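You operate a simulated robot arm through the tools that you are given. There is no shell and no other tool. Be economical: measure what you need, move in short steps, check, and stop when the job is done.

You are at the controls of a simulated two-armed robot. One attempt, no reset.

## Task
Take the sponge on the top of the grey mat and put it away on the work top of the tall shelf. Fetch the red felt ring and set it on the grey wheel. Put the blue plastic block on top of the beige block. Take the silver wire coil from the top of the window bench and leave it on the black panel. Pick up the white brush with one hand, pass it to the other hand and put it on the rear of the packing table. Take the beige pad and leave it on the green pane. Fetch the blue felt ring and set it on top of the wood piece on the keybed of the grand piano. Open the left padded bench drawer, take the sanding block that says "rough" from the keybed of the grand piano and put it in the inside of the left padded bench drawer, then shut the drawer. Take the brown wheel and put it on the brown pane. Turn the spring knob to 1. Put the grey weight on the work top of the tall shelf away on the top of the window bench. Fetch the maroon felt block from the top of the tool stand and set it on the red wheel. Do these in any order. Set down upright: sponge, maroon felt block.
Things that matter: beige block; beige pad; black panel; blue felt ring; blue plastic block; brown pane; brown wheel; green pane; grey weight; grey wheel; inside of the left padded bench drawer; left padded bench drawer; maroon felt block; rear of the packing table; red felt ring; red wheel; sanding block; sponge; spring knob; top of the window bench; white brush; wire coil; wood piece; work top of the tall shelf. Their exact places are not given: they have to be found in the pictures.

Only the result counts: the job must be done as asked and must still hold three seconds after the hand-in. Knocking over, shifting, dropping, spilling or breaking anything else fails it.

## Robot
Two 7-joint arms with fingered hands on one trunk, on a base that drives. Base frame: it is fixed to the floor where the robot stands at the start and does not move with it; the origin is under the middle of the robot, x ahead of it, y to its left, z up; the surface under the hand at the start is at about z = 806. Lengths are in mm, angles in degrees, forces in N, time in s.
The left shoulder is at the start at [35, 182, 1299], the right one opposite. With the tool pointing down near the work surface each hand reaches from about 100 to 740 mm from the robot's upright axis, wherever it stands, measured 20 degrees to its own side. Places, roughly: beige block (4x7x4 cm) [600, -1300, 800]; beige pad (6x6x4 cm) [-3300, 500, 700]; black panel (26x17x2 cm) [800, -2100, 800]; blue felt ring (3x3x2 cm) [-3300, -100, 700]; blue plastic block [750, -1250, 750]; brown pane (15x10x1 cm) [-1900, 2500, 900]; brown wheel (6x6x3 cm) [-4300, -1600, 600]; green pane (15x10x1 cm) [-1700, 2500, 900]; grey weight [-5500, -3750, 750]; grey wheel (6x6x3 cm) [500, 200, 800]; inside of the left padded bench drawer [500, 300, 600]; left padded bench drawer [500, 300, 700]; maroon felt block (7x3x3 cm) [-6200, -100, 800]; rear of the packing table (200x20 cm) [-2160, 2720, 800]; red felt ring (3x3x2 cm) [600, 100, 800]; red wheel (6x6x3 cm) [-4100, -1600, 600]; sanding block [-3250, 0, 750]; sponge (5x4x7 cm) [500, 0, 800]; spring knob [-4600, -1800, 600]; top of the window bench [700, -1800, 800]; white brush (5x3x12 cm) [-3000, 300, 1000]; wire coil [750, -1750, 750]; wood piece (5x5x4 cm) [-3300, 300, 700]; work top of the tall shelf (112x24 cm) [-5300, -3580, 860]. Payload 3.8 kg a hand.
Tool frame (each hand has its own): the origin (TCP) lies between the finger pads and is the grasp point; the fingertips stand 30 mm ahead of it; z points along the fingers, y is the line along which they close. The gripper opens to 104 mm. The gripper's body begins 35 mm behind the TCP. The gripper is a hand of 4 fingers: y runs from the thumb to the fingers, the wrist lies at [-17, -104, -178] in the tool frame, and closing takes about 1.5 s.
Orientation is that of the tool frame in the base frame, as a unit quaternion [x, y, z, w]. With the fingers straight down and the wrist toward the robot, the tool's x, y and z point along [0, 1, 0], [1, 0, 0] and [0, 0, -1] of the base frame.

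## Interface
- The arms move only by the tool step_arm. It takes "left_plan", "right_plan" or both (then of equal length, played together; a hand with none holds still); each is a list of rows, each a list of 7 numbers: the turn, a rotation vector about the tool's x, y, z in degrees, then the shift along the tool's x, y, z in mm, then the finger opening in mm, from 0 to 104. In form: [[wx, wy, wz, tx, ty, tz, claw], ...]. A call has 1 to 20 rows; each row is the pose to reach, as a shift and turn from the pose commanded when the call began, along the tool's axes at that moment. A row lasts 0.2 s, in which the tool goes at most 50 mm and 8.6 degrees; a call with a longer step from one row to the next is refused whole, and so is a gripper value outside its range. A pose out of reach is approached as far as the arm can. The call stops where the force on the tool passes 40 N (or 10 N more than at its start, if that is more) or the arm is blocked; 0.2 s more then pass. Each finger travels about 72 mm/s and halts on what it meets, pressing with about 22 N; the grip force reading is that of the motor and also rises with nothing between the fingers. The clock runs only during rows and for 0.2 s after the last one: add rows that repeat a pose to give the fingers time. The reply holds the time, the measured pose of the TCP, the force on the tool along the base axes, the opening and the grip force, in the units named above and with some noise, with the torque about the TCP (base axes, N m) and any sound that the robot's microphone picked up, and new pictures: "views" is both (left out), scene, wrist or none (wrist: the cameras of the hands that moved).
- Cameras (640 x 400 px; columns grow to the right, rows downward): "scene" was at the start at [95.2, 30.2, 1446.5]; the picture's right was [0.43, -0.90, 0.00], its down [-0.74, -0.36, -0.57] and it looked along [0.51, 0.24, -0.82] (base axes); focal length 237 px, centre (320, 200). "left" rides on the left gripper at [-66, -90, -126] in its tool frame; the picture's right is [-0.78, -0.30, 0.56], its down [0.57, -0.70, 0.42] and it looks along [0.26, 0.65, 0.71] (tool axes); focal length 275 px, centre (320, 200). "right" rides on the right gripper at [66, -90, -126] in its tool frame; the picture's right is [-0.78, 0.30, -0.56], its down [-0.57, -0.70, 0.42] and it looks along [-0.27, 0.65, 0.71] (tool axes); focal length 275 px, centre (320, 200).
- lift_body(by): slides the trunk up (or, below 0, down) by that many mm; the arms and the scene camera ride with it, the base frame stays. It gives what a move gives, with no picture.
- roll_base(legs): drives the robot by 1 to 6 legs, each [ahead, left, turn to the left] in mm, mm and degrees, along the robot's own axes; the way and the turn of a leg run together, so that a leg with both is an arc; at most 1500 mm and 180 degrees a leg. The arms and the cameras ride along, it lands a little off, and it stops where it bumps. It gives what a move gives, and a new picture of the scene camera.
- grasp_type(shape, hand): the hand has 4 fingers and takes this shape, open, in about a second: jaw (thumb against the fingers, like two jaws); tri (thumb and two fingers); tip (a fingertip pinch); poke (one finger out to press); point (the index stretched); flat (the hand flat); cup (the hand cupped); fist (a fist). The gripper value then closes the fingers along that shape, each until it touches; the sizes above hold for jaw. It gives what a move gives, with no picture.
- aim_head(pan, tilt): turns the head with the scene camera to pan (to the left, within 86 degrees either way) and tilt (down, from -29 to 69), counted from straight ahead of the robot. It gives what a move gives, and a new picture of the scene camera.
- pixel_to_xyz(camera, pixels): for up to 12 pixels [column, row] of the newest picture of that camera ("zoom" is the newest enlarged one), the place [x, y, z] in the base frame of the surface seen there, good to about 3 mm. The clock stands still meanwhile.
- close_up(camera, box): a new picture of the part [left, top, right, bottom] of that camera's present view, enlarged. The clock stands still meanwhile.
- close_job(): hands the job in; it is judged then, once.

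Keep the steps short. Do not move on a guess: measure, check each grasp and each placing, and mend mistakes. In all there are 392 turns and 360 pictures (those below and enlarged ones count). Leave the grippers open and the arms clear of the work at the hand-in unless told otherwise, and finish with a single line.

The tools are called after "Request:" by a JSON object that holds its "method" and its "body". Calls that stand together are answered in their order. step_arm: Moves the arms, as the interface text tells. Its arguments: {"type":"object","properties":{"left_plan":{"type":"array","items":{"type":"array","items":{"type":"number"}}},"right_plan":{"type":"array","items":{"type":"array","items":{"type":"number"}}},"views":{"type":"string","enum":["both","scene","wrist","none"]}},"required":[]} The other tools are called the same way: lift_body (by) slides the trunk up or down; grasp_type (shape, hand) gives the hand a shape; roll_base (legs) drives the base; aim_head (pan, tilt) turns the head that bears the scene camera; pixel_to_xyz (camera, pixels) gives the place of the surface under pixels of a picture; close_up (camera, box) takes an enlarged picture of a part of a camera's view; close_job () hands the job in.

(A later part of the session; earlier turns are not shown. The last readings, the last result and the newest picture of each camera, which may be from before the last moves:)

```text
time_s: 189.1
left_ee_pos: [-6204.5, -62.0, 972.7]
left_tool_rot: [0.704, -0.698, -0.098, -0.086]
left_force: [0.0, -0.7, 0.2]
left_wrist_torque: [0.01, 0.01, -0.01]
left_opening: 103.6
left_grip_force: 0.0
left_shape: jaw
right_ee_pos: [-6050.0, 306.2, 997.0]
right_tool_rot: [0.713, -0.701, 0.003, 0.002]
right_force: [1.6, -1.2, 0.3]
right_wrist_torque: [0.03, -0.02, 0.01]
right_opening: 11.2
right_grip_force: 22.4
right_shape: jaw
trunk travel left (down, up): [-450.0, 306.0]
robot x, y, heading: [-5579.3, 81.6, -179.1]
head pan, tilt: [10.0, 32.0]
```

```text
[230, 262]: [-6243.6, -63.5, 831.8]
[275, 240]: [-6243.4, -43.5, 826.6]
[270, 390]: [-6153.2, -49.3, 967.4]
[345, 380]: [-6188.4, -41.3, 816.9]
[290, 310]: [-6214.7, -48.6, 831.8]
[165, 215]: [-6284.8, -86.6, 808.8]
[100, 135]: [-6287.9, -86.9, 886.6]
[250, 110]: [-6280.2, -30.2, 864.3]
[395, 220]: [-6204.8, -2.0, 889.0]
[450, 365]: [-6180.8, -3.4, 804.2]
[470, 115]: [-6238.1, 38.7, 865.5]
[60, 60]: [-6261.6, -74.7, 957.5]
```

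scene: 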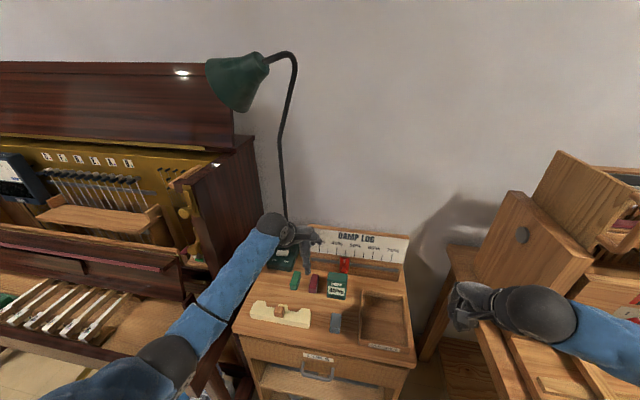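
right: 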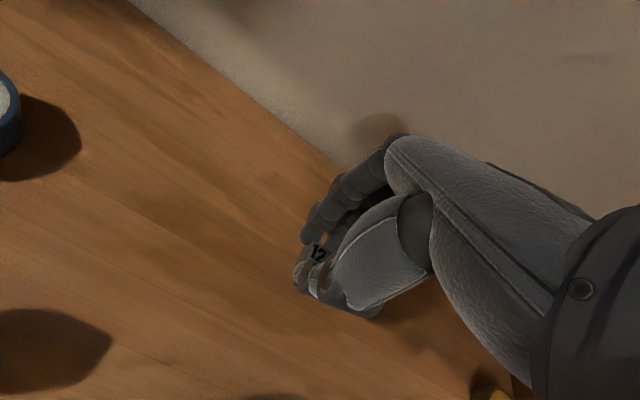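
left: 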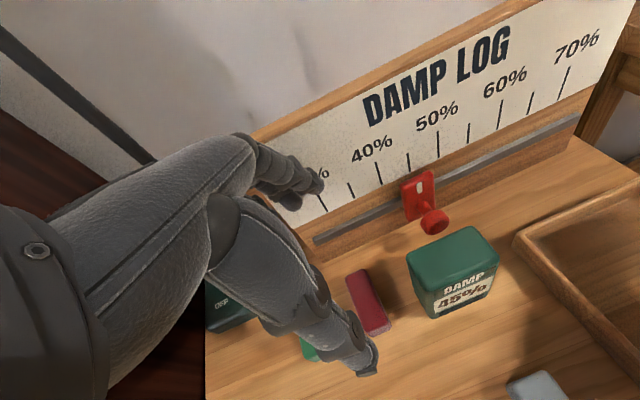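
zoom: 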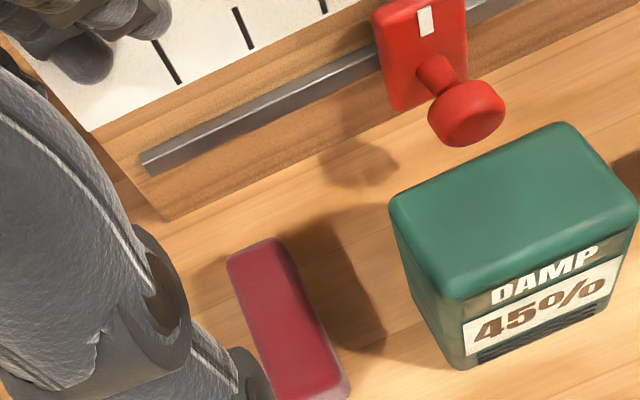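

The board behind the block (x≈−6285) limits finger room. I'll measure the finger profile to see whether it fits.

Request:
{"method": "pixel_to_xyz", "body": {"camera": "left", "pixels": [[240, 140], [250, 148], [262, 155], [275, 163], [290, 172], [305, 178], [318, 185], [270, 185], [285, 200], [300, 208], [230, 150], [200, 150]]}}

```text
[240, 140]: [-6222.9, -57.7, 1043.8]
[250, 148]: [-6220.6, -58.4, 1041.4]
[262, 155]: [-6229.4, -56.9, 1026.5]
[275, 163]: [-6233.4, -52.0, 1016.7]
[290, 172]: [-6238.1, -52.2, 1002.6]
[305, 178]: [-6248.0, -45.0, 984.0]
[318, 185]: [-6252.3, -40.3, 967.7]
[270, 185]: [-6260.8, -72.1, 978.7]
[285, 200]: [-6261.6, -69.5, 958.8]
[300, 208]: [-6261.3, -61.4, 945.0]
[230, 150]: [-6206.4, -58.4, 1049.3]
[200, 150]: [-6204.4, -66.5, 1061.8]
```

The fingers slope outward only to the tips, so there is room: tips fit between block and board. I'll descend with opening 84 to TCP (−6213,−57,842).

Request:
{"method": "step_arm", "body": {"left_plan": [[0, 0, 0, 0, 8.5, 0, 84], [0, 0, 0, 9, 8.5, 40, 84], [0, 0, 0, 18, 8.5, 80, 84], [0, 0, 0, 25, 8.5, 112, 84], [0, 0, 0, 25, 8.5, 112, 84]], "views": "wrist"}}

Request:
{"method": "close_up", "body": {"camera": "left", "box": [240, 140, 460, 300]}}

```text
time_s: 190.3
left_ee_pos: [-6214.3, -59.8, 858.7]
left_tool_rot: [0.704, -0.698, -0.097, -0.085]
left_force: [10.2, -0.3, 3.4]
left_wrist_torque: [-0.04, 0.32, 0.16]
left_opening: 81.9
left_grip_force: 0.0
left_shape: jaw
right_ee_pos: [-6048.8, 307.7, 997.5]
right_tool_rot: [0.713, -0.701, 0.001, 0.002]
right_force: [0.5, 0.0, -0.6]
right_wrist_torque: [-0.01, 0.02, 0.01]
right_opening: 11.1
right_grip_force: 22.2
right_shape: jaw
trunk travel left (down, up): [-450.0, 306.0]
robot x, y, heading: [-5578.1, 80.1, -179.3]
head pan, tilt: [10.0, 32.0]
```

left: 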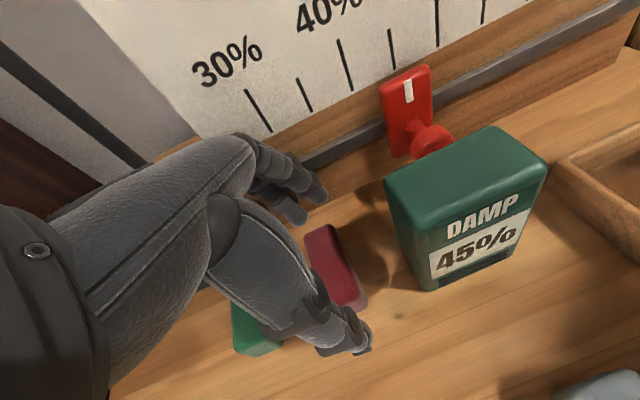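

```text
2.50 times, centred on (350, 220) of left
```

zoom: 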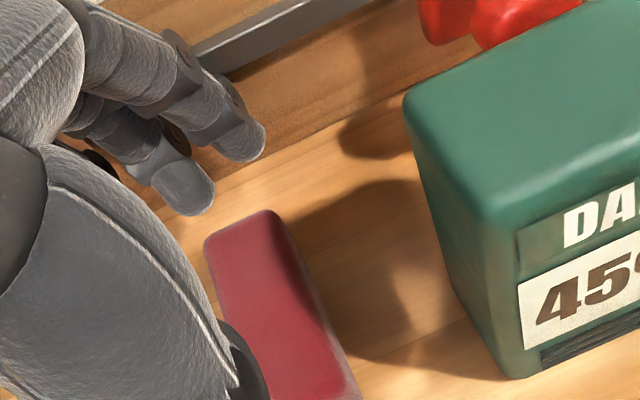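

The fingers press the board lightly (10 N). I'll ease back 4 mm, narrow to 76, then finish the descent and close.

Request:
{"method": "step_arm", "body": {"left_plan": [[0, 0, 0, 0, -4, 0, 76], [0, 0, 0, 0, -4, 0, 76], [0, 0, 0, 3, -4, 10, 76], [0, 0, 0, 4, -4, 16, 76], [0, 0, 0, 4, -4, 16, 68], [0, 0, 0, 4, -4, 16, 55], [0, 0, 0, 4, -4, 16, 50], [0, 0, 0, 4, -4, 16, 50]], "views": "wrist"}}

Request:
{"method": "close_up", "body": {"camera": "left", "box": [240, 140, 460, 300]}}

```text
time_s: 192.1
left_ee_pos: [-6213.2, -58.0, 841.4]
left_tool_rot: [0.704, -0.698, -0.099, -0.086]
left_force: [0.4, -0.2, -0.1]
left_wrist_torque: [0.01, 0.02, 0.0]
left_opening: 56.2
left_grip_force: 22.0
left_shape: jaw
right_ee_pos: [-6050.9, 307.4, 995.8]
right_tool_rot: [0.713, -0.701, 0.003, 0.003]
right_force: [1.1, 0.0, -0.9]
right_wrist_torque: [0.0, 0.0, -0.02]
right_opening: 11.0
right_grip_force: 22.9
right_shape: jaw
trunk travel left (down, up): [-450.0, 306.0]
robot x, y, heading: [-5577.9, 79.9, -179.2]
head pan, tilt: [10.0, 32.0]
```

left: 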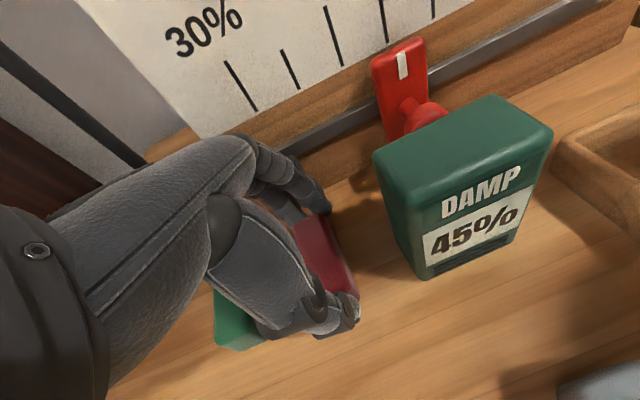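

```text
2.50 times, centred on (350, 220) of left
```

zoom: 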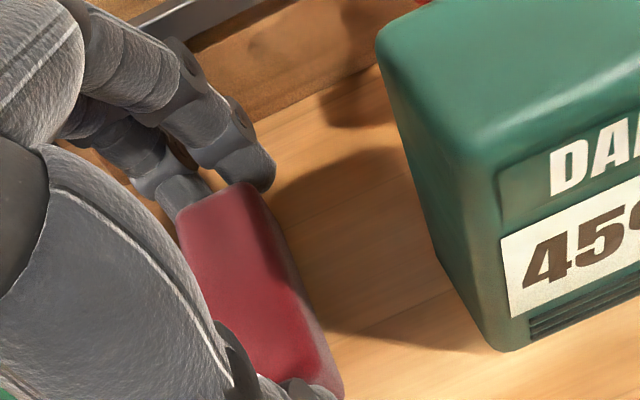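

Gripped lengthwise (56 mm), forces near zero. I'll lift straight up.

Request:
{"method": "step_arm", "body": {"left_plan": [[0, 0, 0, -10, 0, -38, 50], [0, 0, 0, -20, 0, -76, 50], [0, 0, 0, -31, 0, -115, 50], [0, 0, 0, -31, 0, -115, 50]], "views": "both"}}

```text
time_s: 193.1
left_ee_pos: [-6211.7, -57.2, 962.8]
left_tool_rot: [0.704, -0.698, -0.098, -0.086]
left_force: [1.2, 0.0, -0.2]
left_wrist_torque: [0.03, -0.02, 0.0]
left_opening: 56.5
left_grip_force: 22.0
left_shape: jaw
right_ee_pos: [-6050.8, 305.9, 996.2]
right_tool_rot: [0.713, -0.701, 0.003, 0.003]
right_force: [-0.6, 0.0, 0.0]
right_wrist_torque: [-0.01, -0.01, 0.02]
right_opening: 11.3
right_grip_force: 22.0
right_shape: jaw
trunk travel left (down, up): [-450.0, 306.0]
robot x, y, heading: [-5577.7, 81.5, -179.3]
head pan, tilt: [10.0, 32.0]
```

scene: 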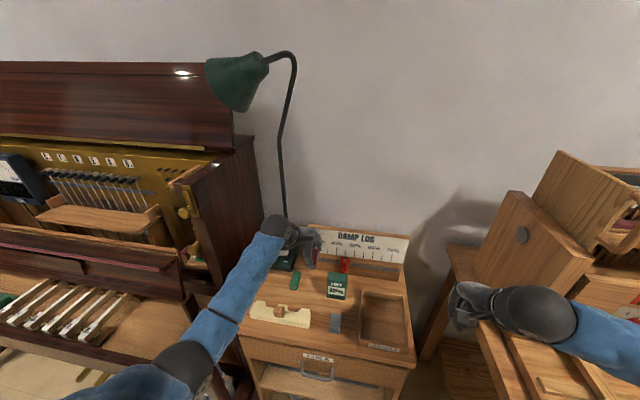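
left: 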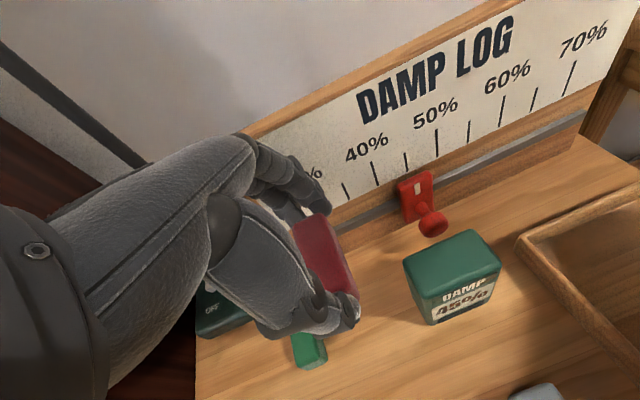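

The block is held level. I'll back out, retract the arm, turn left and head to the trolley.

Request:
{"method": "roll_base", "body": {"legs": [[-500, 0, 0]]}}

Request:
{"method": "step_arm", "body": {"left_plan": [[0, 0, 0, 10, -45, 0, 50], [0, 0, 0, 20, -90, 0, 50], [0, 0, 0, 30, -135, 0, 50], [0, 0, 0, 40, -180, 0, 50], [0, 0, 0, 45, -210, 0, 50]], "views": "none"}}

Request:
{"method": "roll_base", "body": {"legs": [[0, 0, 89], [750, 0, 0], [0, 700, 0]]}}

Request:
{"method": "aim_head", "body": {"pan": 0, "tilt": 45}}

```text
time_s: 196.0
left_ee_pos: [-5707.9, -54.3, 962.1]
left_tool_rot: [0.707, -0.696, -0.099, -0.084]
left_force: [-0.2, 0.1, -0.1]
left_wrist_torque: [-0.01, 0.04, -0.04]
left_opening: 56.7
left_grip_force: 22.2
left_shape: jaw
right_ee_pos: [-5548.6, 310.8, 996.0]
right_tool_rot: [0.715, -0.699, 0.003, 0.002]
right_force: [-0.4, -0.6, 0.2]
right_wrist_torque: [0.02, 0.03, 0.04]
right_opening: 11.2
right_grip_force: 21.4
right_shape: jaw
trunk travel left (down, up): [-450.0, 306.0]
robot x, y, heading: [-5072.1, 90.8, -179.2]
head pan, tilt: [10.0, 32.0]
```

scene: 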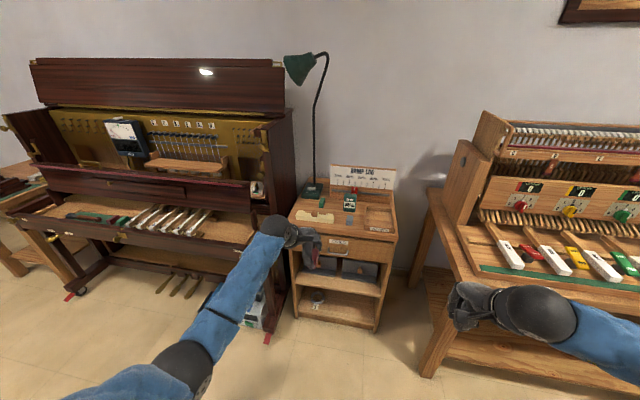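

```text
time_s: 197.2
left_ee_pos: [-5496.0, -91.3, 947.8]
left_tool_rot: [0.706, -0.696, -0.098, -0.085]
left_force: [0.7, 0.7, -0.3]
left_wrist_torque: [-0.02, -0.04, 0.02]
left_opening: 56.0
left_grip_force: 22.2
left_shape: jaw
right_ee_pos: [-5549.6, 309.3, 996.7]
right_tool_rot: [0.715, -0.699, 0.002, 0.002]
right_force: [0.0, -0.6, -0.4]
right_wrist_torque: [0.02, 0.02, 0.02]
right_opening: 11.1
right_grip_force: 22.8
right_shape: jaw
trunk travel left (down, up): [-450.0, 306.0]
robot x, y, heading: [-5072.4, 89.7, -179.1]
head pan, tilt: [10.0, 32.0]
```

```text
time_s: 208.6
left_ee_pos: [-4215.8, -1117.2, 945.8]
left_tool_rot: [0.991, -0.01, -0.13, 0.007]
left_force: [1.1, 0.5, -1.0]
left_wrist_torque: [-0.02, 0.0, 0.0]
left_opening: 56.1
left_grip_force: 22.0
left_shape: jaw
right_ee_pos: [-4620.0, -1155.3, 996.2]
right_tool_rot: [1.0, -0.007, 0.003, 0.0]
right_force: [-0.2, -0.8, -0.1]
right_wrist_torque: [-0.01, -0.01, -0.01]
right_opening: 11.1
right_grip_force: 22.2
right_shape: jaw
trunk travel left (down, up): [-450.0, 306.0]
robot x, y, heading: [-4380.2, -690.1, -91.0]
head pan, tilt: [10.0, 32.0]
```

scene: 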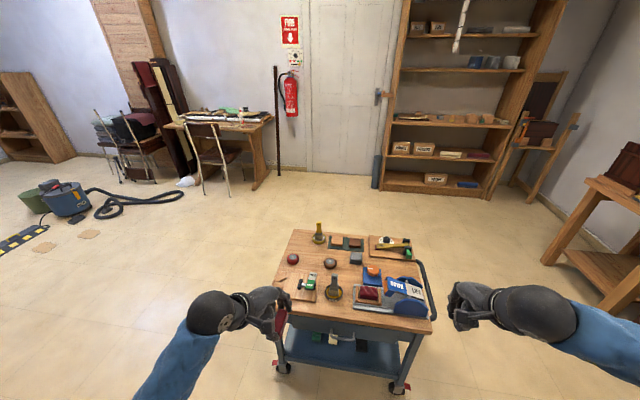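

```text
time_s: 209.3
left_ee_pos: [-4215.3, -1118.2, 945.6]
left_tool_rot: [0.992, -0.009, -0.13, 0.008]
left_force: [-0.5, 0.2, -0.3]
left_wrist_torque: [0.03, 0.01, -0.02]
left_opening: 56.2
left_grip_force: 22.2
left_shape: jaw
right_ee_pos: [-4619.7, -1155.8, 996.6]
right_tool_rot: [1.0, -0.007, 0.004, 0.0]
right_force: [1.2, -1.2, -0.1]
right_wrist_torque: [-0.02, -0.03, 0.01]
right_opening: 10.9
right_grip_force: 21.5
right_shape: jaw
trunk travel left (down, up): [-450.0, 306.0]
robot x, y, heading: [-4381.4, -688.6, -91.0]
head pan, tilt: [0.0, 45.0]
```

scene: 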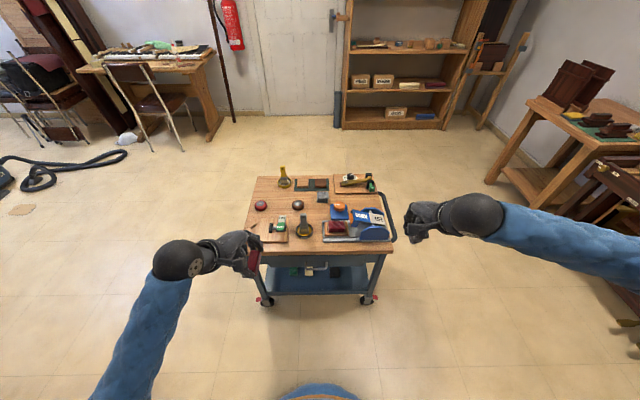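

Request:
{"method": "close_up", "body": {"camera": "scene", "box": [240, 155, 410, 255]}}

Request:
{"method": "pixel_to_xyz", "body": {"camera": "scene", "pixels": [[261, 205], [298, 204], [305, 230], [250, 249], [390, 246], [262, 178], [375, 178], [343, 180], [370, 187], [284, 178], [320, 240]]}}

```text
3.76 times, centred on (325, 205) of scene
```

zoom: 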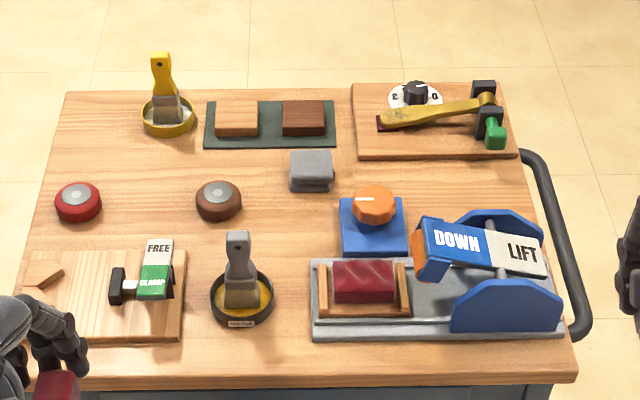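

```text
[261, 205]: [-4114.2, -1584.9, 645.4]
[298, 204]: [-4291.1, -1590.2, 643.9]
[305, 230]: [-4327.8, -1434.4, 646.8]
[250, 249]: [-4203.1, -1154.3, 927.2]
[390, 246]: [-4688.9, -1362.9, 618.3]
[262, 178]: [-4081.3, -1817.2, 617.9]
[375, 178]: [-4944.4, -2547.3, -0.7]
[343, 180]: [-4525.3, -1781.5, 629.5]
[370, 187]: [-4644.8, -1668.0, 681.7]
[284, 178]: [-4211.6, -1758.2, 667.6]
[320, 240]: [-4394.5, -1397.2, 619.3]
```

Request:
{"method": "close_up", "body": {"camera": "scene", "box": [330, 170, 385, 205]}}

Request:
{"method": "pixel_to_xyz", "body": {"camera": "zoom", "pixels": [[215, 95], [215, 60], [215, 80], [160, 110], [280, 110], [480, 80]]}}

```text
11.43 times, centred on (358, 188) of scene
```

zoom: 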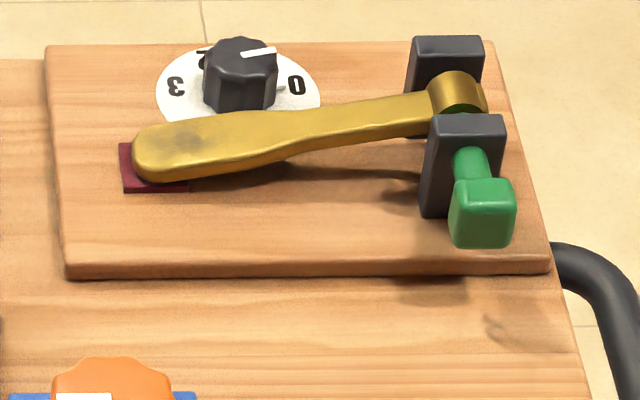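

```text
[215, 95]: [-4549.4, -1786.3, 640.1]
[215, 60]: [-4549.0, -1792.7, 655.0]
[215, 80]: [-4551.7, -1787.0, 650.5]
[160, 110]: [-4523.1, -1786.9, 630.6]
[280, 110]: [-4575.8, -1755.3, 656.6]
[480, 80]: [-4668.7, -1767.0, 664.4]
```

The dial labels face the far (south) side; I'll do the knob from there. First place the maroon block on the red wheel (−4114,−1585) from here: raise right hand, drive in, lower trunk.

Request:
{"method": "step_arm", "body": {"right_plan": [[0, 0, 0, 0, 10, -40, 8], [0, 0, 0, 0, 20, -80, 8]], "views": "none"}}

Request:
{"method": "roll_base", "body": {"legs": [[290, 110, 1]]}}

Request:
{"method": "lift_body", "body": {"by": -150}}

Request:
{"method": "aim_head", "body": {"pan": 10, "tilt": 55}}

```text
time_s: 209.9
left_ee_pos: [-4216.5, -1117.6, 946.6]
left_tool_rot: [0.991, -0.01, -0.13, 0.007]
left_force: [0.2, 0.0, -1.4]
left_wrist_torque: [0.02, 0.01, -0.02]
left_opening: 56.2
left_grip_force: 22.3
left_shape: jaw
right_ee_pos: [-4620.8, -1176.7, 1075.4]
right_tool_rot: [1.0, -0.006, 0.004, -0.001]
right_force: [0.2, 0.3, -0.5]
right_wrist_torque: [0.02, 0.02, 0.01]
right_opening: 11.4
right_grip_force: 22.1
right_shape: jaw
trunk travel left (down, up): [-450.0, 306.0]
robot x, y, heading: [-4382.9, -687.8, -90.9]
head pan, tilt: [0.0, 45.0]
```

```text
time_s: 212.0
left_ee_pos: [-4098.8, -1405.7, 945.9]
left_tool_rot: [0.992, -0.001, -0.129, 0.008]
left_force: [-0.4, -0.3, -0.2]
left_wrist_torque: [0.0, 0.0, -0.01]
left_opening: 56.2
left_grip_force: 22.1
left_shape: jaw
right_ee_pos: [-4505.0, -1472.2, 1074.5]
right_tool_rot: [1.0, 0.003, 0.003, -0.001]
right_force: [-0.2, -0.4, -0.2]
right_wrist_torque: [0.01, 0.0, 0.0]
right_opening: 11.1
right_grip_force: 22.2
right_shape: jaw
trunk travel left (down, up): [-450.0, 306.0]
robot x, y, heading: [-4272.0, -980.1, -90.0]
head pan, tilt: [0.0, 45.0]
```

scene: 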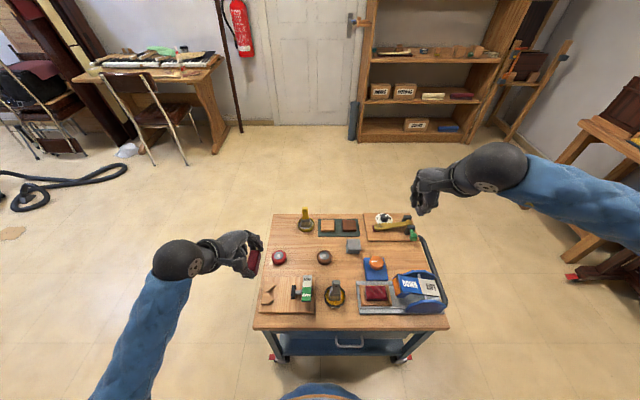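

```text
time_s: 213.8
left_ee_pos: [-4101.0, -1404.5, 797.4]
left_tool_rot: [0.992, -0.001, -0.13, 0.008]
left_force: [0.4, 0.0, -1.4]
left_wrist_torque: [-0.02, -0.01, 0.02]
left_opening: 56.1
left_grip_force: 22.0
left_shape: jaw
right_ee_pos: [-4505.4, -1472.6, 925.9]
right_tool_rot: [1.0, 0.002, 0.004, 0.001]
right_force: [0.1, 0.7, -0.3]
right_wrist_torque: [0.02, 0.03, -0.01]
right_opening: 10.2
right_grip_force: 22.0
right_shape: jaw
trunk travel left (down, up): [-300.0, 456.0]
robot x, y, heading: [-4270.7, -981.8, -90.1]
head pan, tilt: [0.0, 45.0]
```

```text
time_s: 214.5
left_ee_pos: [-4100.1, -1406.1, 796.6]
left_tool_rot: [0.991, -0.001, -0.131, 0.009]
left_force: [-1.1, -0.1, 0.2]
left_wrist_torque: [-0.01, -0.02, 0.03]
left_opening: 56.5
left_grip_force: 22.5
left_shape: jaw
right_ee_pos: [-4505.7, -1471.7, 925.5]
right_tool_rot: [1.0, 0.003, 0.003, 0.0]
right_force: [-0.1, 0.4, -0.6]
right_wrist_torque: [0.01, -0.02, -0.01]
right_opening: 10.3
right_grip_force: 21.8
right_shape: jaw
trunk travel left (down, up): [-300.0, 456.0]
robot x, y, heading: [-4272.0, -980.9, -90.2]
head pan, tilt: [10.0, 55.0]
```

scene: 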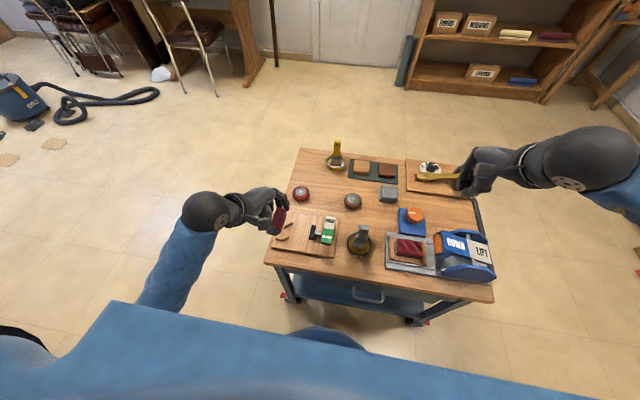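

Request:
{"method": "close_up", "body": {"camera": "scene", "box": [250, 160, 380, 260]}}

Request:
{"method": "pixel_to_xyz", "body": {"camera": "scene", "pixels": [[301, 188], [294, 194], [308, 194], [301, 200], [301, 193], [352, 196], [345, 202], [360, 202], [352, 208]]}}

Request:
{"method": "close_up", "body": {"camera": "left", "box": [240, 140, 460, 320]}}

```text
4.00 times, centred on (315, 210) of scene
```

zoom: 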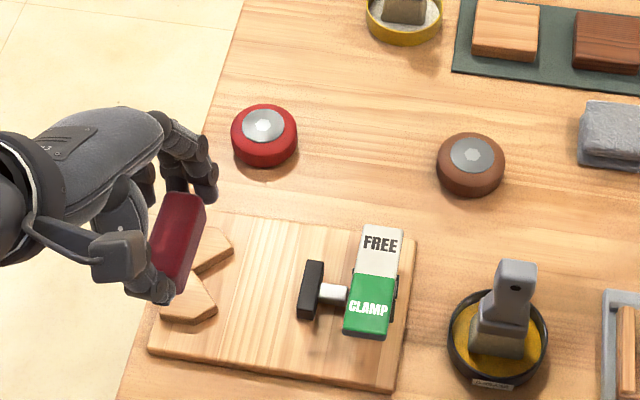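

```text
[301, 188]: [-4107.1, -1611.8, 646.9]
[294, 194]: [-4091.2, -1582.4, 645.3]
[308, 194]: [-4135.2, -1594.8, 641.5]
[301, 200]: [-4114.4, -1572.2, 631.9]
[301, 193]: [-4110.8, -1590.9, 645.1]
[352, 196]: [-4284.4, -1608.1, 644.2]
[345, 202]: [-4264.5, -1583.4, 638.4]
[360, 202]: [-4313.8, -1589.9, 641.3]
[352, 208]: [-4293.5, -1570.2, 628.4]
```

```text
2.22 times, centred on (350, 230) of left
```

zoom: 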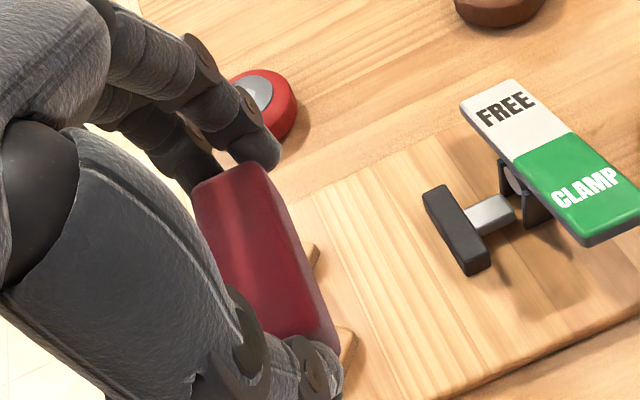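

Request:
{"method": "pixel_to_xyz", "body": {"camera": "zoom", "pixels": [[215, 185], [260, 175], [250, 250], [240, 300], [310, 340], [280, 280], [335, 350], [270, 190]]}}

```text
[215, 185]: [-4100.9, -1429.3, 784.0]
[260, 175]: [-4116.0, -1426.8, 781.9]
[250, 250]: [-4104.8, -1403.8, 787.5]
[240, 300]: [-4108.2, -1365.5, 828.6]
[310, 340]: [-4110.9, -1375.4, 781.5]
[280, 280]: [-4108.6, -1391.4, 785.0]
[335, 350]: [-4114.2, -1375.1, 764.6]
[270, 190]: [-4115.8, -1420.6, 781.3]
```

Block bottom is 43 mm below TCP and level. I'll carry it over the red wheel centre (−4112,−1590) and lower partway.

Request:
{"method": "step_arm", "body": {"left_plan": [[0, 0, 0, -2, 47, 0, 50], [0, 0, 0, -4, 94, 1, 50], [0, 0, 0, -6, 141, 2, 50], [0, 0, 0, -7, 188, 2, 50], [0, 0, 0, 3, 188, 40, 50], [0, 0, 0, 15, 188, 85, 50], [0, 0, 0, 15, 188, 85, 50]], "views": "both"}}

Request:
{"method": "close_up", "body": {"camera": "scene", "box": [250, 150, 350, 230]}}

Request:
{"method": "close_up", "body": {"camera": "left", "box": [240, 140, 460, 320]}}

```text
time_s: 216.1
left_ee_pos: [-4108.0, -1595.9, 713.5]
left_tool_rot: [0.992, -0.001, -0.13, 0.009]
left_force: [0.5, 0.3, 0.3]
left_wrist_torque: [0.02, 0.01, 0.01]
left_opening: 56.4
left_grip_force: 21.8
left_shape: jaw
right_ee_pos: [-4504.7, -1471.5, 926.6]
right_tool_rot: [1.0, 0.003, 0.004, 0.0]
right_force: [0.3, -1.6, -0.6]
right_wrist_torque: [-0.01, 0.02, -0.02]
right_opening: 10.2
right_grip_force: 22.3
right_shape: jaw
trunk travel left (down, up): [-300.0, 456.0]
robot x, y, heading: [-4269.3, -983.9, -89.8]
head pan, tilt: [10.0, 55.0]
```

scene: 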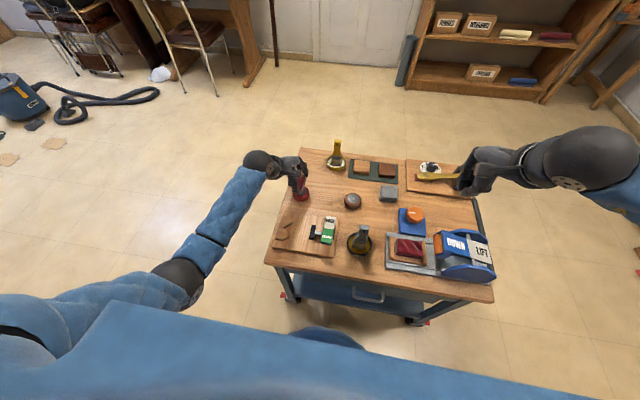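
left: 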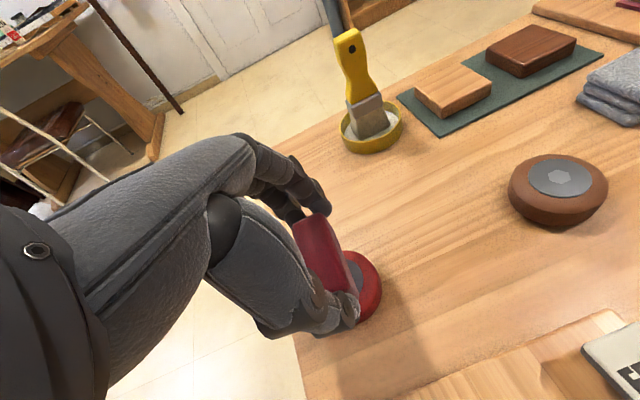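

```text
5.00 times, centred on (300, 190) of scene
```

zoom: 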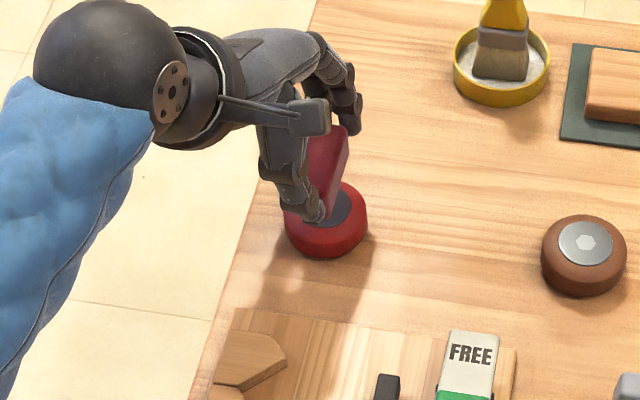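

```text
2.22 times, centred on (350, 230) of left
```

zoom: 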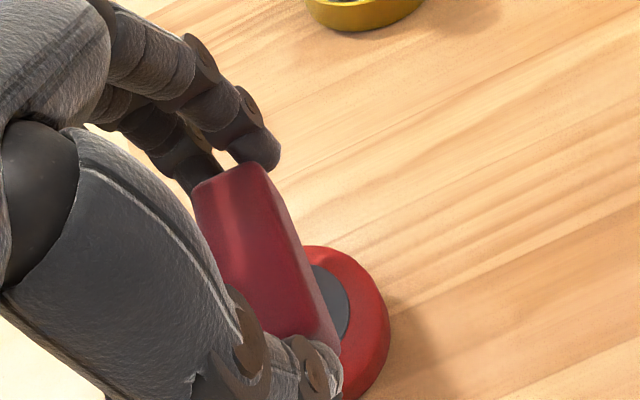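

About 24 mm above. I'll lower 20 mm and verify alignment.

Request:
{"method": "step_arm", "body": {"left_plan": [[0, 0, 0, 2.6, 0, 10, 50], [0, 0, 0, 5.2, 0, 19.5, 50], [0, 0, 0, 5.2, 0, 19.5, 50]], "views": "none"}}

Request:
{"method": "close_up", "body": {"camera": "left", "box": [240, 140, 460, 320]}}

Request:
{"method": "close_up", "body": {"camera": "scene", "box": [270, 160, 340, 216]}}

```text
time_s: 216.9
left_ee_pos: [-4106.4, -1595.6, 692.9]
left_tool_rot: [0.992, -0.001, -0.129, 0.008]
left_force: [-0.9, 0.3, -0.3]
left_wrist_torque: [0.01, 0.0, 0.0]
left_opening: 56.1
left_grip_force: 21.8
left_shape: jaw
right_ee_pos: [-4506.1, -1472.3, 925.9]
right_tool_rot: [1.0, 0.003, 0.003, 0.0]
right_force: [0.1, 0.8, -0.1]
right_wrist_torque: [0.0, -0.03, -0.03]
right_opening: 9.9
right_grip_force: 21.8
right_shape: jaw
trunk travel left (down, up): [-300.0, 456.0]
robot x, y, heading: [-4274.1, -983.2, -89.7]
head pan, tilt: [10.0, 55.0]
```

```text
2.22 times, centred on (350, 230) of left
```

zoom: 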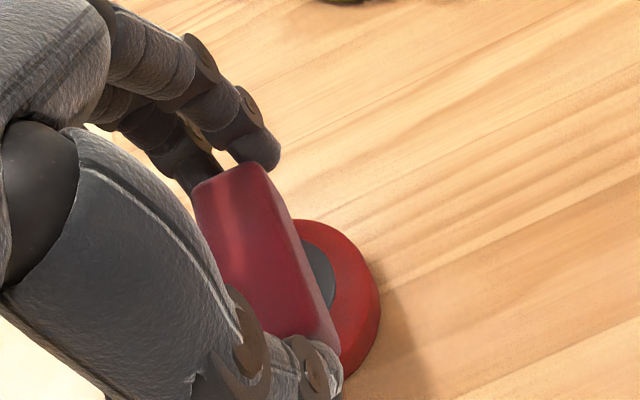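

```text
7.14 times, centred on (305, 188) of scene
```

zoom: 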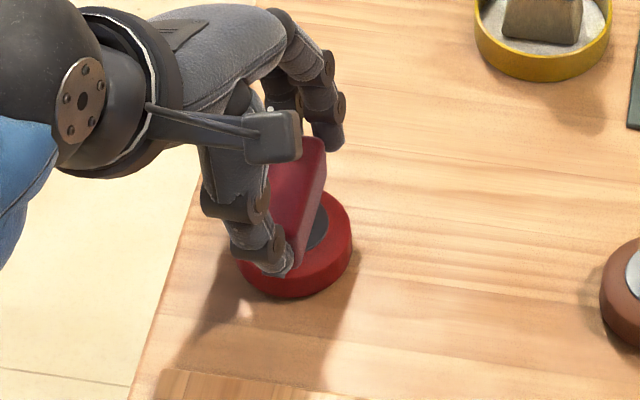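

Request:
{"method": "pixel_to_xyz", "body": {"camera": "zoom", "pixels": [[348, 235], [322, 230], [300, 280], [295, 180], [318, 150], [335, 200], [245, 270]]}}

Request:
{"method": "pixel_to_xyz", "body": {"camera": "left", "pixels": [[345, 230], [330, 215], [360, 260]]}}

```text
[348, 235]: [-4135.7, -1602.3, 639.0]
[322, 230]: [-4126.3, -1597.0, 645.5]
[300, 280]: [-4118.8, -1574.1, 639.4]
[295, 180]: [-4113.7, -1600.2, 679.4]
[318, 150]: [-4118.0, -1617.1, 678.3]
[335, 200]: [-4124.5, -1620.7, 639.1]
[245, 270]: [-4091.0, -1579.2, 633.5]
```

```text
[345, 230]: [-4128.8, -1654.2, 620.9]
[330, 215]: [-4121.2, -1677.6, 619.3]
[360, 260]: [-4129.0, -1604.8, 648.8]
```

Slightly off: I'll shift 4 mm in −x, lower 4 mm, and check for contact.

Request:
{"method": "step_arm", "body": {"left_plan": [[0, 0, 0, -4, 3, 1, 50], [0, 0, 0, -3, 3, 4, 50], [0, 0, 0, -3, 3, 5, 50], [0, 0, 0, -3, 3, 5, 50]], "views": "none"}}

```text
time_s: 217.9
left_ee_pos: [-4112.6, -1598.3, 689.8]
left_tool_rot: [0.992, -0.001, -0.13, 0.009]
left_force: [0.6, -0.4, -0.2]
left_wrist_torque: [0.0, 0.01, 0.04]
left_opening: 56.1
left_grip_force: 21.6
left_shape: jaw
right_ee_pos: [-4505.3, -1471.3, 925.3]
right_tool_rot: [1.0, 0.002, 0.003, 0.0]
right_force: [-0.2, -0.1, 0.3]
right_wrist_torque: [0.02, 0.01, -0.02]
right_opening: 10.3
right_grip_force: 22.0
right_shape: jaw
trunk travel left (down, up): [-300.0, 456.0]
robot x, y, heading: [-4274.7, -982.6, -89.7]
head pan, tilt: [10.0, 55.0]
```

No contact yet. I'll lower 2 mm at a time.

Request:
{"method": "step_arm", "body": {"left_plan": [[0, 0, 0, 0.5, 0, 2, 50], [0, 0, 0, 0.8, 0, 3, 50], [0, 0, 0, 0.8, 0, 3, 50]], "views": "none"}}

Request:
{"method": "close_up", "body": {"camera": "left", "box": [280, 160, 420, 320]}}

```text
time_s: 218.7
left_ee_pos: [-4112.1, -1599.6, 688.9]
left_tool_rot: [0.992, -0.002, -0.13, 0.009]
left_force: [-0.1, -0.1, 5.6]
left_wrist_torque: [0.03, 0.0, 0.01]
left_opening: 56.3
left_grip_force: 21.3
left_shape: jaw
right_ee_pos: [-4505.8, -1471.2, 925.7]
right_tool_rot: [1.0, 0.002, 0.004, 0.001]
right_force: [-0.4, 0.0, -0.5]
right_wrist_torque: [-0.01, -0.02, -0.03]
right_opening: 10.5
right_grip_force: 22.4
right_shape: jaw
trunk travel left (down, up): [-300.0, 456.0]
robot x, y, heading: [-4274.8, -984.3, -89.8]
head pan, tilt: [10.0, 55.0]
```

```text
2.50 times, centred on (350, 240) of left
```

zoom: 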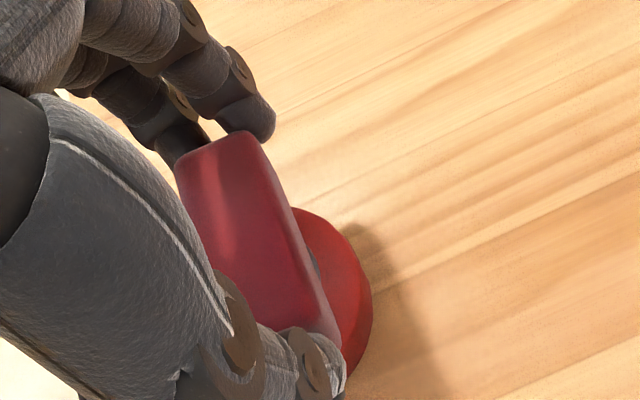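

Contact (5.6 N). I'll open and rise straight up.

Request:
{"method": "step_arm", "body": {"left_plan": [[0, 0, 0, 0, 0, 0, 60], [0, 0, 0, 0, 0, 0, 72], [0, 0, 0, 0, 0, 0, 84], [0, 0, 0, 0, 0, 0, 86], [0, 0, 0, -8, 0, -30, 86], [0, 0, 0, -18, 0, -68, 86], [0, 0, 0, -28, 0, -106, 86]], "views": "wrist"}}

```text
time_s: 220.3
left_ee_pos: [-4111.1, -1597.6, 796.4]
left_tool_rot: [0.992, -0.001, -0.129, 0.009]
left_force: [0.7, 0.8, -0.1]
left_wrist_torque: [-0.01, -0.02, 0.0]
left_opening: 85.8
left_grip_force: 0.1
left_shape: jaw
right_ee_pos: [-4505.2, -1472.5, 925.7]
right_tool_rot: [1.0, 0.003, 0.004, 0.0]
right_force: [-0.1, -0.1, 0.9]
right_wrist_torque: [0.0, -0.04, -0.02]
right_opening: 10.1
right_grip_force: 22.1
right_shape: jaw
trunk travel left (down, up): [-300.0, 456.0]
robot x, y, heading: [-4271.9, -982.9, -89.8]
head pan, tilt: [10.0, 55.0]
```

left: 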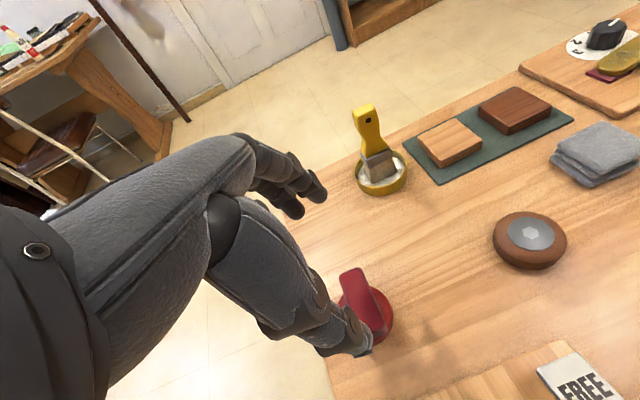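

The maroon block is on the red wheel. Now I'll back off, tuck the left hand, raise the trunk, and drive round to the south side.

Request:
{"method": "roll_base", "body": {"legs": [[-280, 0, 0]]}}

Request:
{"method": "lift_body", "body": {"by": 150}}

Request:
{"method": "step_arm", "body": {"left_plan": [[0, 7.5, 0, 0, -45, 0, 86], [0, 15, 0, 0, -90, 0, 86], [0, 15, 0, 0, -135, 0, 86], [0, 15, 0, 10, -180, 0, 86], [0, 15, 0, 20, -210, 0, 86]], "views": "none"}}

Request:
{"method": "roll_base", "body": {"legs": [[0, 720, 0], [1480, 0, 0], [200, 0, 0], [0, -800, 0], [0, 0, 180]]}}

```text
time_s: 222.3
left_ee_pos: [-4109.9, -1313.4, 793.6]
left_tool_rot: [0.991, 0.0, -0.13, 0.008]
left_force: [0.0, -0.7, -0.2]
left_wrist_torque: [-0.03, 0.01, -0.01]
left_opening: 85.8
left_grip_force: 0.1
left_shape: jaw
right_ee_pos: [-4505.1, -1189.8, 925.1]
right_tool_rot: [1.0, 0.003, 0.003, 0.001]
right_force: [-0.4, 0.6, 0.4]
right_wrist_torque: [-0.02, 0.0, 0.02]
right_opening: 10.4
right_grip_force: 22.4
right_shape: jaw
trunk travel left (down, up): [-300.0, 456.0]
robot x, y, heading: [-4273.2, -699.2, -90.0]
head pan, tilt: [10.0, 55.0]
```

scene: 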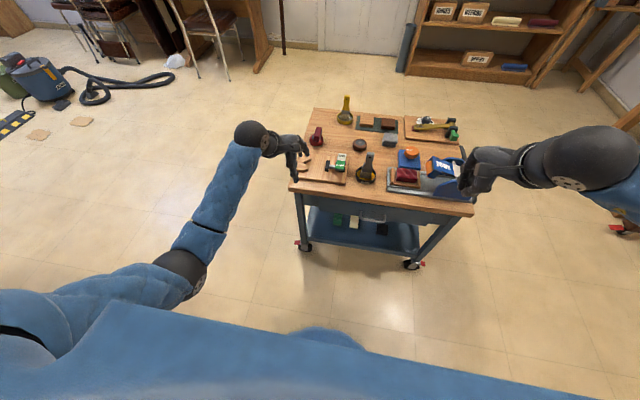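

```text
time_s: 224.0
left_ee_pos: [-4110.0, -1314.6, 943.8]
left_tool_rot: [0.992, -0.001, -0.129, 0.01]
left_force: [-0.1, -0.3, -0.2]
left_wrist_torque: [0.0, -0.03, 0.03]
left_opening: 85.9
left_grip_force: 0.1
left_shape: jaw
right_ee_pos: [-4505.7, -1190.1, 1075.9]
right_tool_rot: [1.0, 0.003, 0.003, -0.001]
right_force: [-0.3, 0.8, -0.3]
right_wrist_torque: [0.0, -0.01, 0.02]
right_opening: 10.1
right_grip_force: 22.0
right_shape: jaw
trunk travel left (down, up): [-450.0, 306.0]
robot x, y, heading: [-4272.7, -698.9, -90.0]
head pan, tilt: [10.0, 55.0]
```

```text
time_s: 225.2
left_ee_pos: [-4090.5, -1103.3, 935.0]
left_tool_rot: [1.0, 0.003, 0.001, 0.009]
left_force: [0.8, 0.2, 0.0]
left_wrist_torque: [-0.02, -0.01, -0.03]
left_opening: 85.9
left_grip_force: 0.1
left_shape: jaw
right_ee_pos: [-4504.5, -1189.5, 1076.8]
right_tool_rot: [1.0, 0.003, 0.003, 0.0]
right_force: [0.0, 0.6, 0.3]
right_wrist_torque: [-0.01, -0.01, 0.02]
right_opening: 9.9
right_grip_force: 21.6
right_shape: jaw
trunk travel left (down, up): [-450.0, 306.0]
robot x, y, heading: [-4271.3, -701.0, -89.8]
head pan, tilt: [10.0, 55.0]
```

```text
time_s: 228.9
left_ee_pos: [-3395.4, -1097.0, 935.2]
left_tool_rot: [1.0, 0.009, 0.004, 0.007]
left_force: [0.5, 0.4, -0.5]
left_wrist_torque: [0.0, 0.01, -0.01]
left_opening: 85.8
left_grip_force: 0.1
left_shape: jaw
right_ee_pos: [-3807.4, -1190.6, 1072.9]
right_tool_rot: [1.0, 0.01, 0.007, -0.002]
right_force: [0.0, -0.7, -0.1]
right_wrist_torque: [0.0, 0.0, 0.03]
right_opening: 10.1
right_grip_force: 21.8
right_shape: jaw
trunk travel left (down, up): [-450.0, 306.0]
robot x, y, heading: [-3574.4, -693.6, -88.9]
head pan, tilt: [10.0, 55.0]
stopped in leg 1: the robot was blocked; the commanded pose is now the measured one
```

scene: 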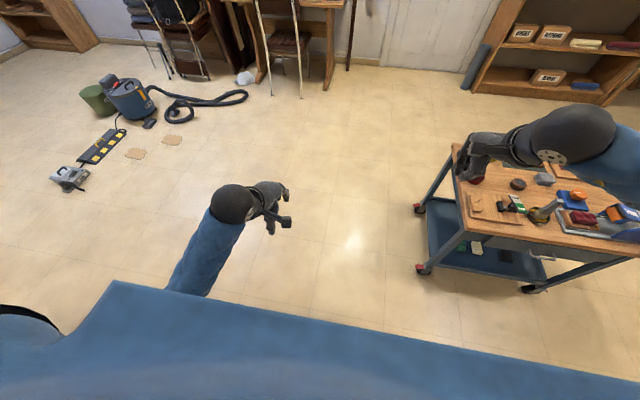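

The robot touched something on its left, likely the grand piano. I'll move off to the right and look there.

Request:
{"method": "roll_base", "body": {"legs": [[0, -80, 0]]}}

Request:
{"method": "aim_head", "body": {"pan": 86, "tilt": 35}}

```text
time_s: 229.6
left_ee_pos: [-3392.3, -1098.8, 934.3]
left_tool_rot: [1.0, 0.009, 0.003, 0.007]
left_force: [-0.2, 0.2, 0.0]
left_wrist_torque: [0.03, -0.01, 0.03]
left_opening: 85.9
left_grip_force: 0.1
left_shape: jaw
right_ee_pos: [-3806.0, -1190.0, 1074.1]
right_tool_rot: [1.0, 0.011, 0.004, -0.002]
right_force: [-0.5, 0.5, 0.2]
right_wrist_torque: [0.0, -0.01, -0.02]
right_opening: 10.1
right_grip_force: 21.6
right_shape: jaw
trunk travel left (down, up): [-450.0, 306.0]
robot x, y, heading: [-3575.7, -695.7, -88.7]
head pan, tilt: [10.0, 55.0]
stopped in leg 1: the robot was blocked; the commanded pose is now the measured one
```

scene: 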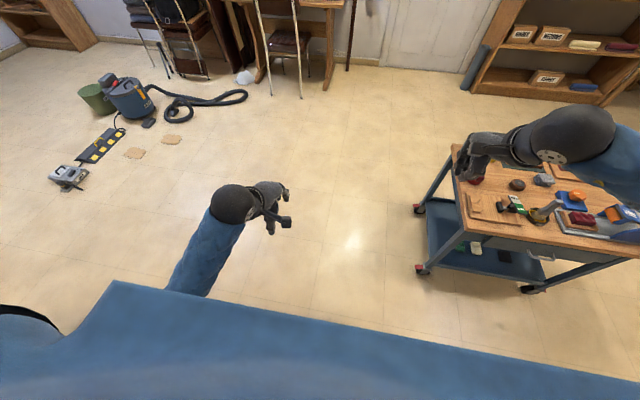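

```text
time_s: 231.1
left_ee_pos: [-3393.0, -1099.2, 934.6]
left_tool_rot: [1.0, 0.008, 0.004, 0.007]
left_force: [0.6, 0.4, -0.7]
left_wrist_torque: [0.0, -0.01, 0.02]
left_opening: 86.0
left_grip_force: 0.1
left_shape: jaw
right_ee_pos: [-3806.5, -1190.9, 1072.7]
right_tool_rot: [1.0, 0.011, 0.005, -0.002]
right_force: [0.6, 0.7, 0.0]
right_wrist_torque: [-0.01, -0.03, 0.02]
right_opening: 10.4
right_grip_force: 22.3
right_shape: jaw
trunk travel left (down, up): [-450.0, 306.0]
robot x, y, heading: [-3573.4, -695.9, -89.1]
head pan, tilt: [85.9, 35.0]
```

scene: 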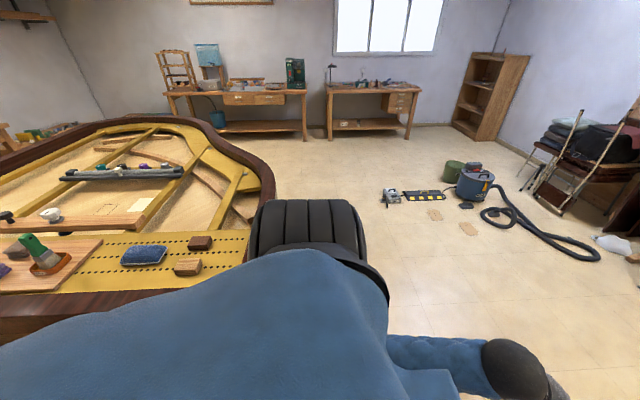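

I'm touching the piano's corner (behind-left). I'll drive ahead, away from it.

Request:
{"method": "roll_base", "body": {"legs": [[150, 0, 0]]}}

```text
time_s: 232.4
left_ee_pos: [-3388.7, -1250.1, 933.6]
left_tool_rot: [1.0, 0.009, 0.0, 0.006]
left_force: [0.5, 0.1, 0.9]
left_wrist_torque: [0.01, 0.04, -0.01]
left_opening: 86.0
left_grip_force: 0.1
left_shape: jaw
right_ee_pos: [-3800.5, -1342.3, 1074.5]
right_tool_rot: [1.0, 0.01, 0.003, -0.001]
right_force: [-0.4, -1.0, 0.1]
right_wrist_torque: [0.0, -0.01, 0.02]
right_opening: 10.3
right_grip_force: 22.0
right_shape: jaw
trunk travel left (down, up): [-450.0, 306.0]
robot x, y, heading: [-3573.0, -846.0, -89.0]
head pan, tilt: [85.9, 35.0]
```

scene: 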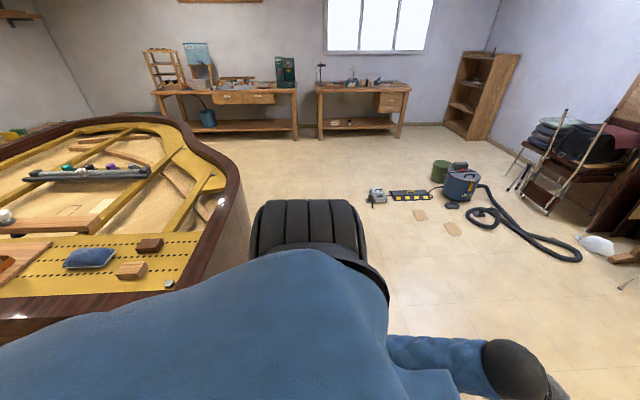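

Free now. Continuing round the trolley.

Request:
{"method": "roll_base", "body": {"legs": [[1450, 0, -1], [80, -780, 0], [0, 0, 179]]}}

Request:
{"method": "aim_head", "body": {"pan": 0, "tilt": 50}}

```text
time_s: 250.8
left_ee_pos: [-4488.8, -1996.0, 934.7]
left_tool_rot: [0.029, 1.0, 0.008, 0.0]
left_force: [0.7, -0.1, 0.5]
left_wrist_torque: [0.0, -0.03, -0.02]
left_opening: 86.0
left_grip_force: 0.2
left_shape: jaw
right_ee_pos: [-4070.1, -1936.1, 1076.3]
right_tool_rot: [0.028, 1.0, -0.001, -0.003]
right_force: [0.6, 0.2, -0.5]
right_wrist_torque: [-0.05, -0.05, 0.0]
right_opening: 9.9
right_grip_force: 22.0
right_shape: jaw
trunk travel left (down, up): [-450.0, 306.0]
robot x, y, heading: [-4332.2, -2413.9, 86.5]
head pan, tilt: [85.9, 35.0]
```

scene: 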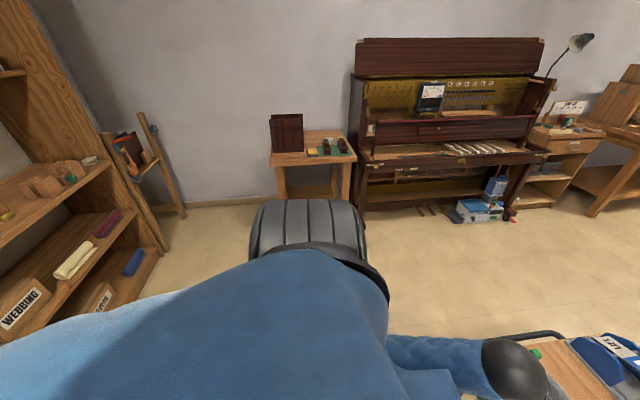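

```text
time_s: 252.4
left_ee_pos: [-4486.8, -1997.0, 934.5]
left_tool_rot: [0.03, 1.0, 0.007, -0.001]
left_force: [-0.3, 0.3, 0.4]
left_wrist_torque: [0.03, -0.05, 0.03]
left_opening: 85.8
left_grip_force: 0.1
left_shape: jaw
right_ee_pos: [-4070.0, -1935.6, 1074.4]
right_tool_rot: [0.028, 1.0, 0.0, -0.002]
right_force: [0.2, 0.0, -0.3]
right_wrist_torque: [-0.01, 0.0, -0.01]
right_opening: 10.0
right_grip_force: 22.3
right_shape: jaw
trunk travel left (down, up): [-450.0, 306.0]
robot x, y, heading: [-4328.2, -2406.2, 86.5]
head pan, tilt: [0.0, 50.0]
```

scene: 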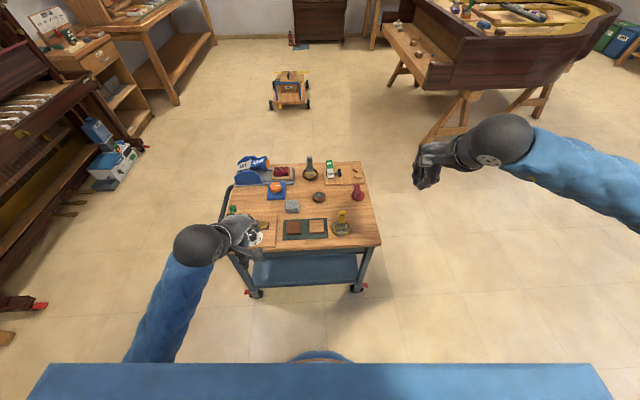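

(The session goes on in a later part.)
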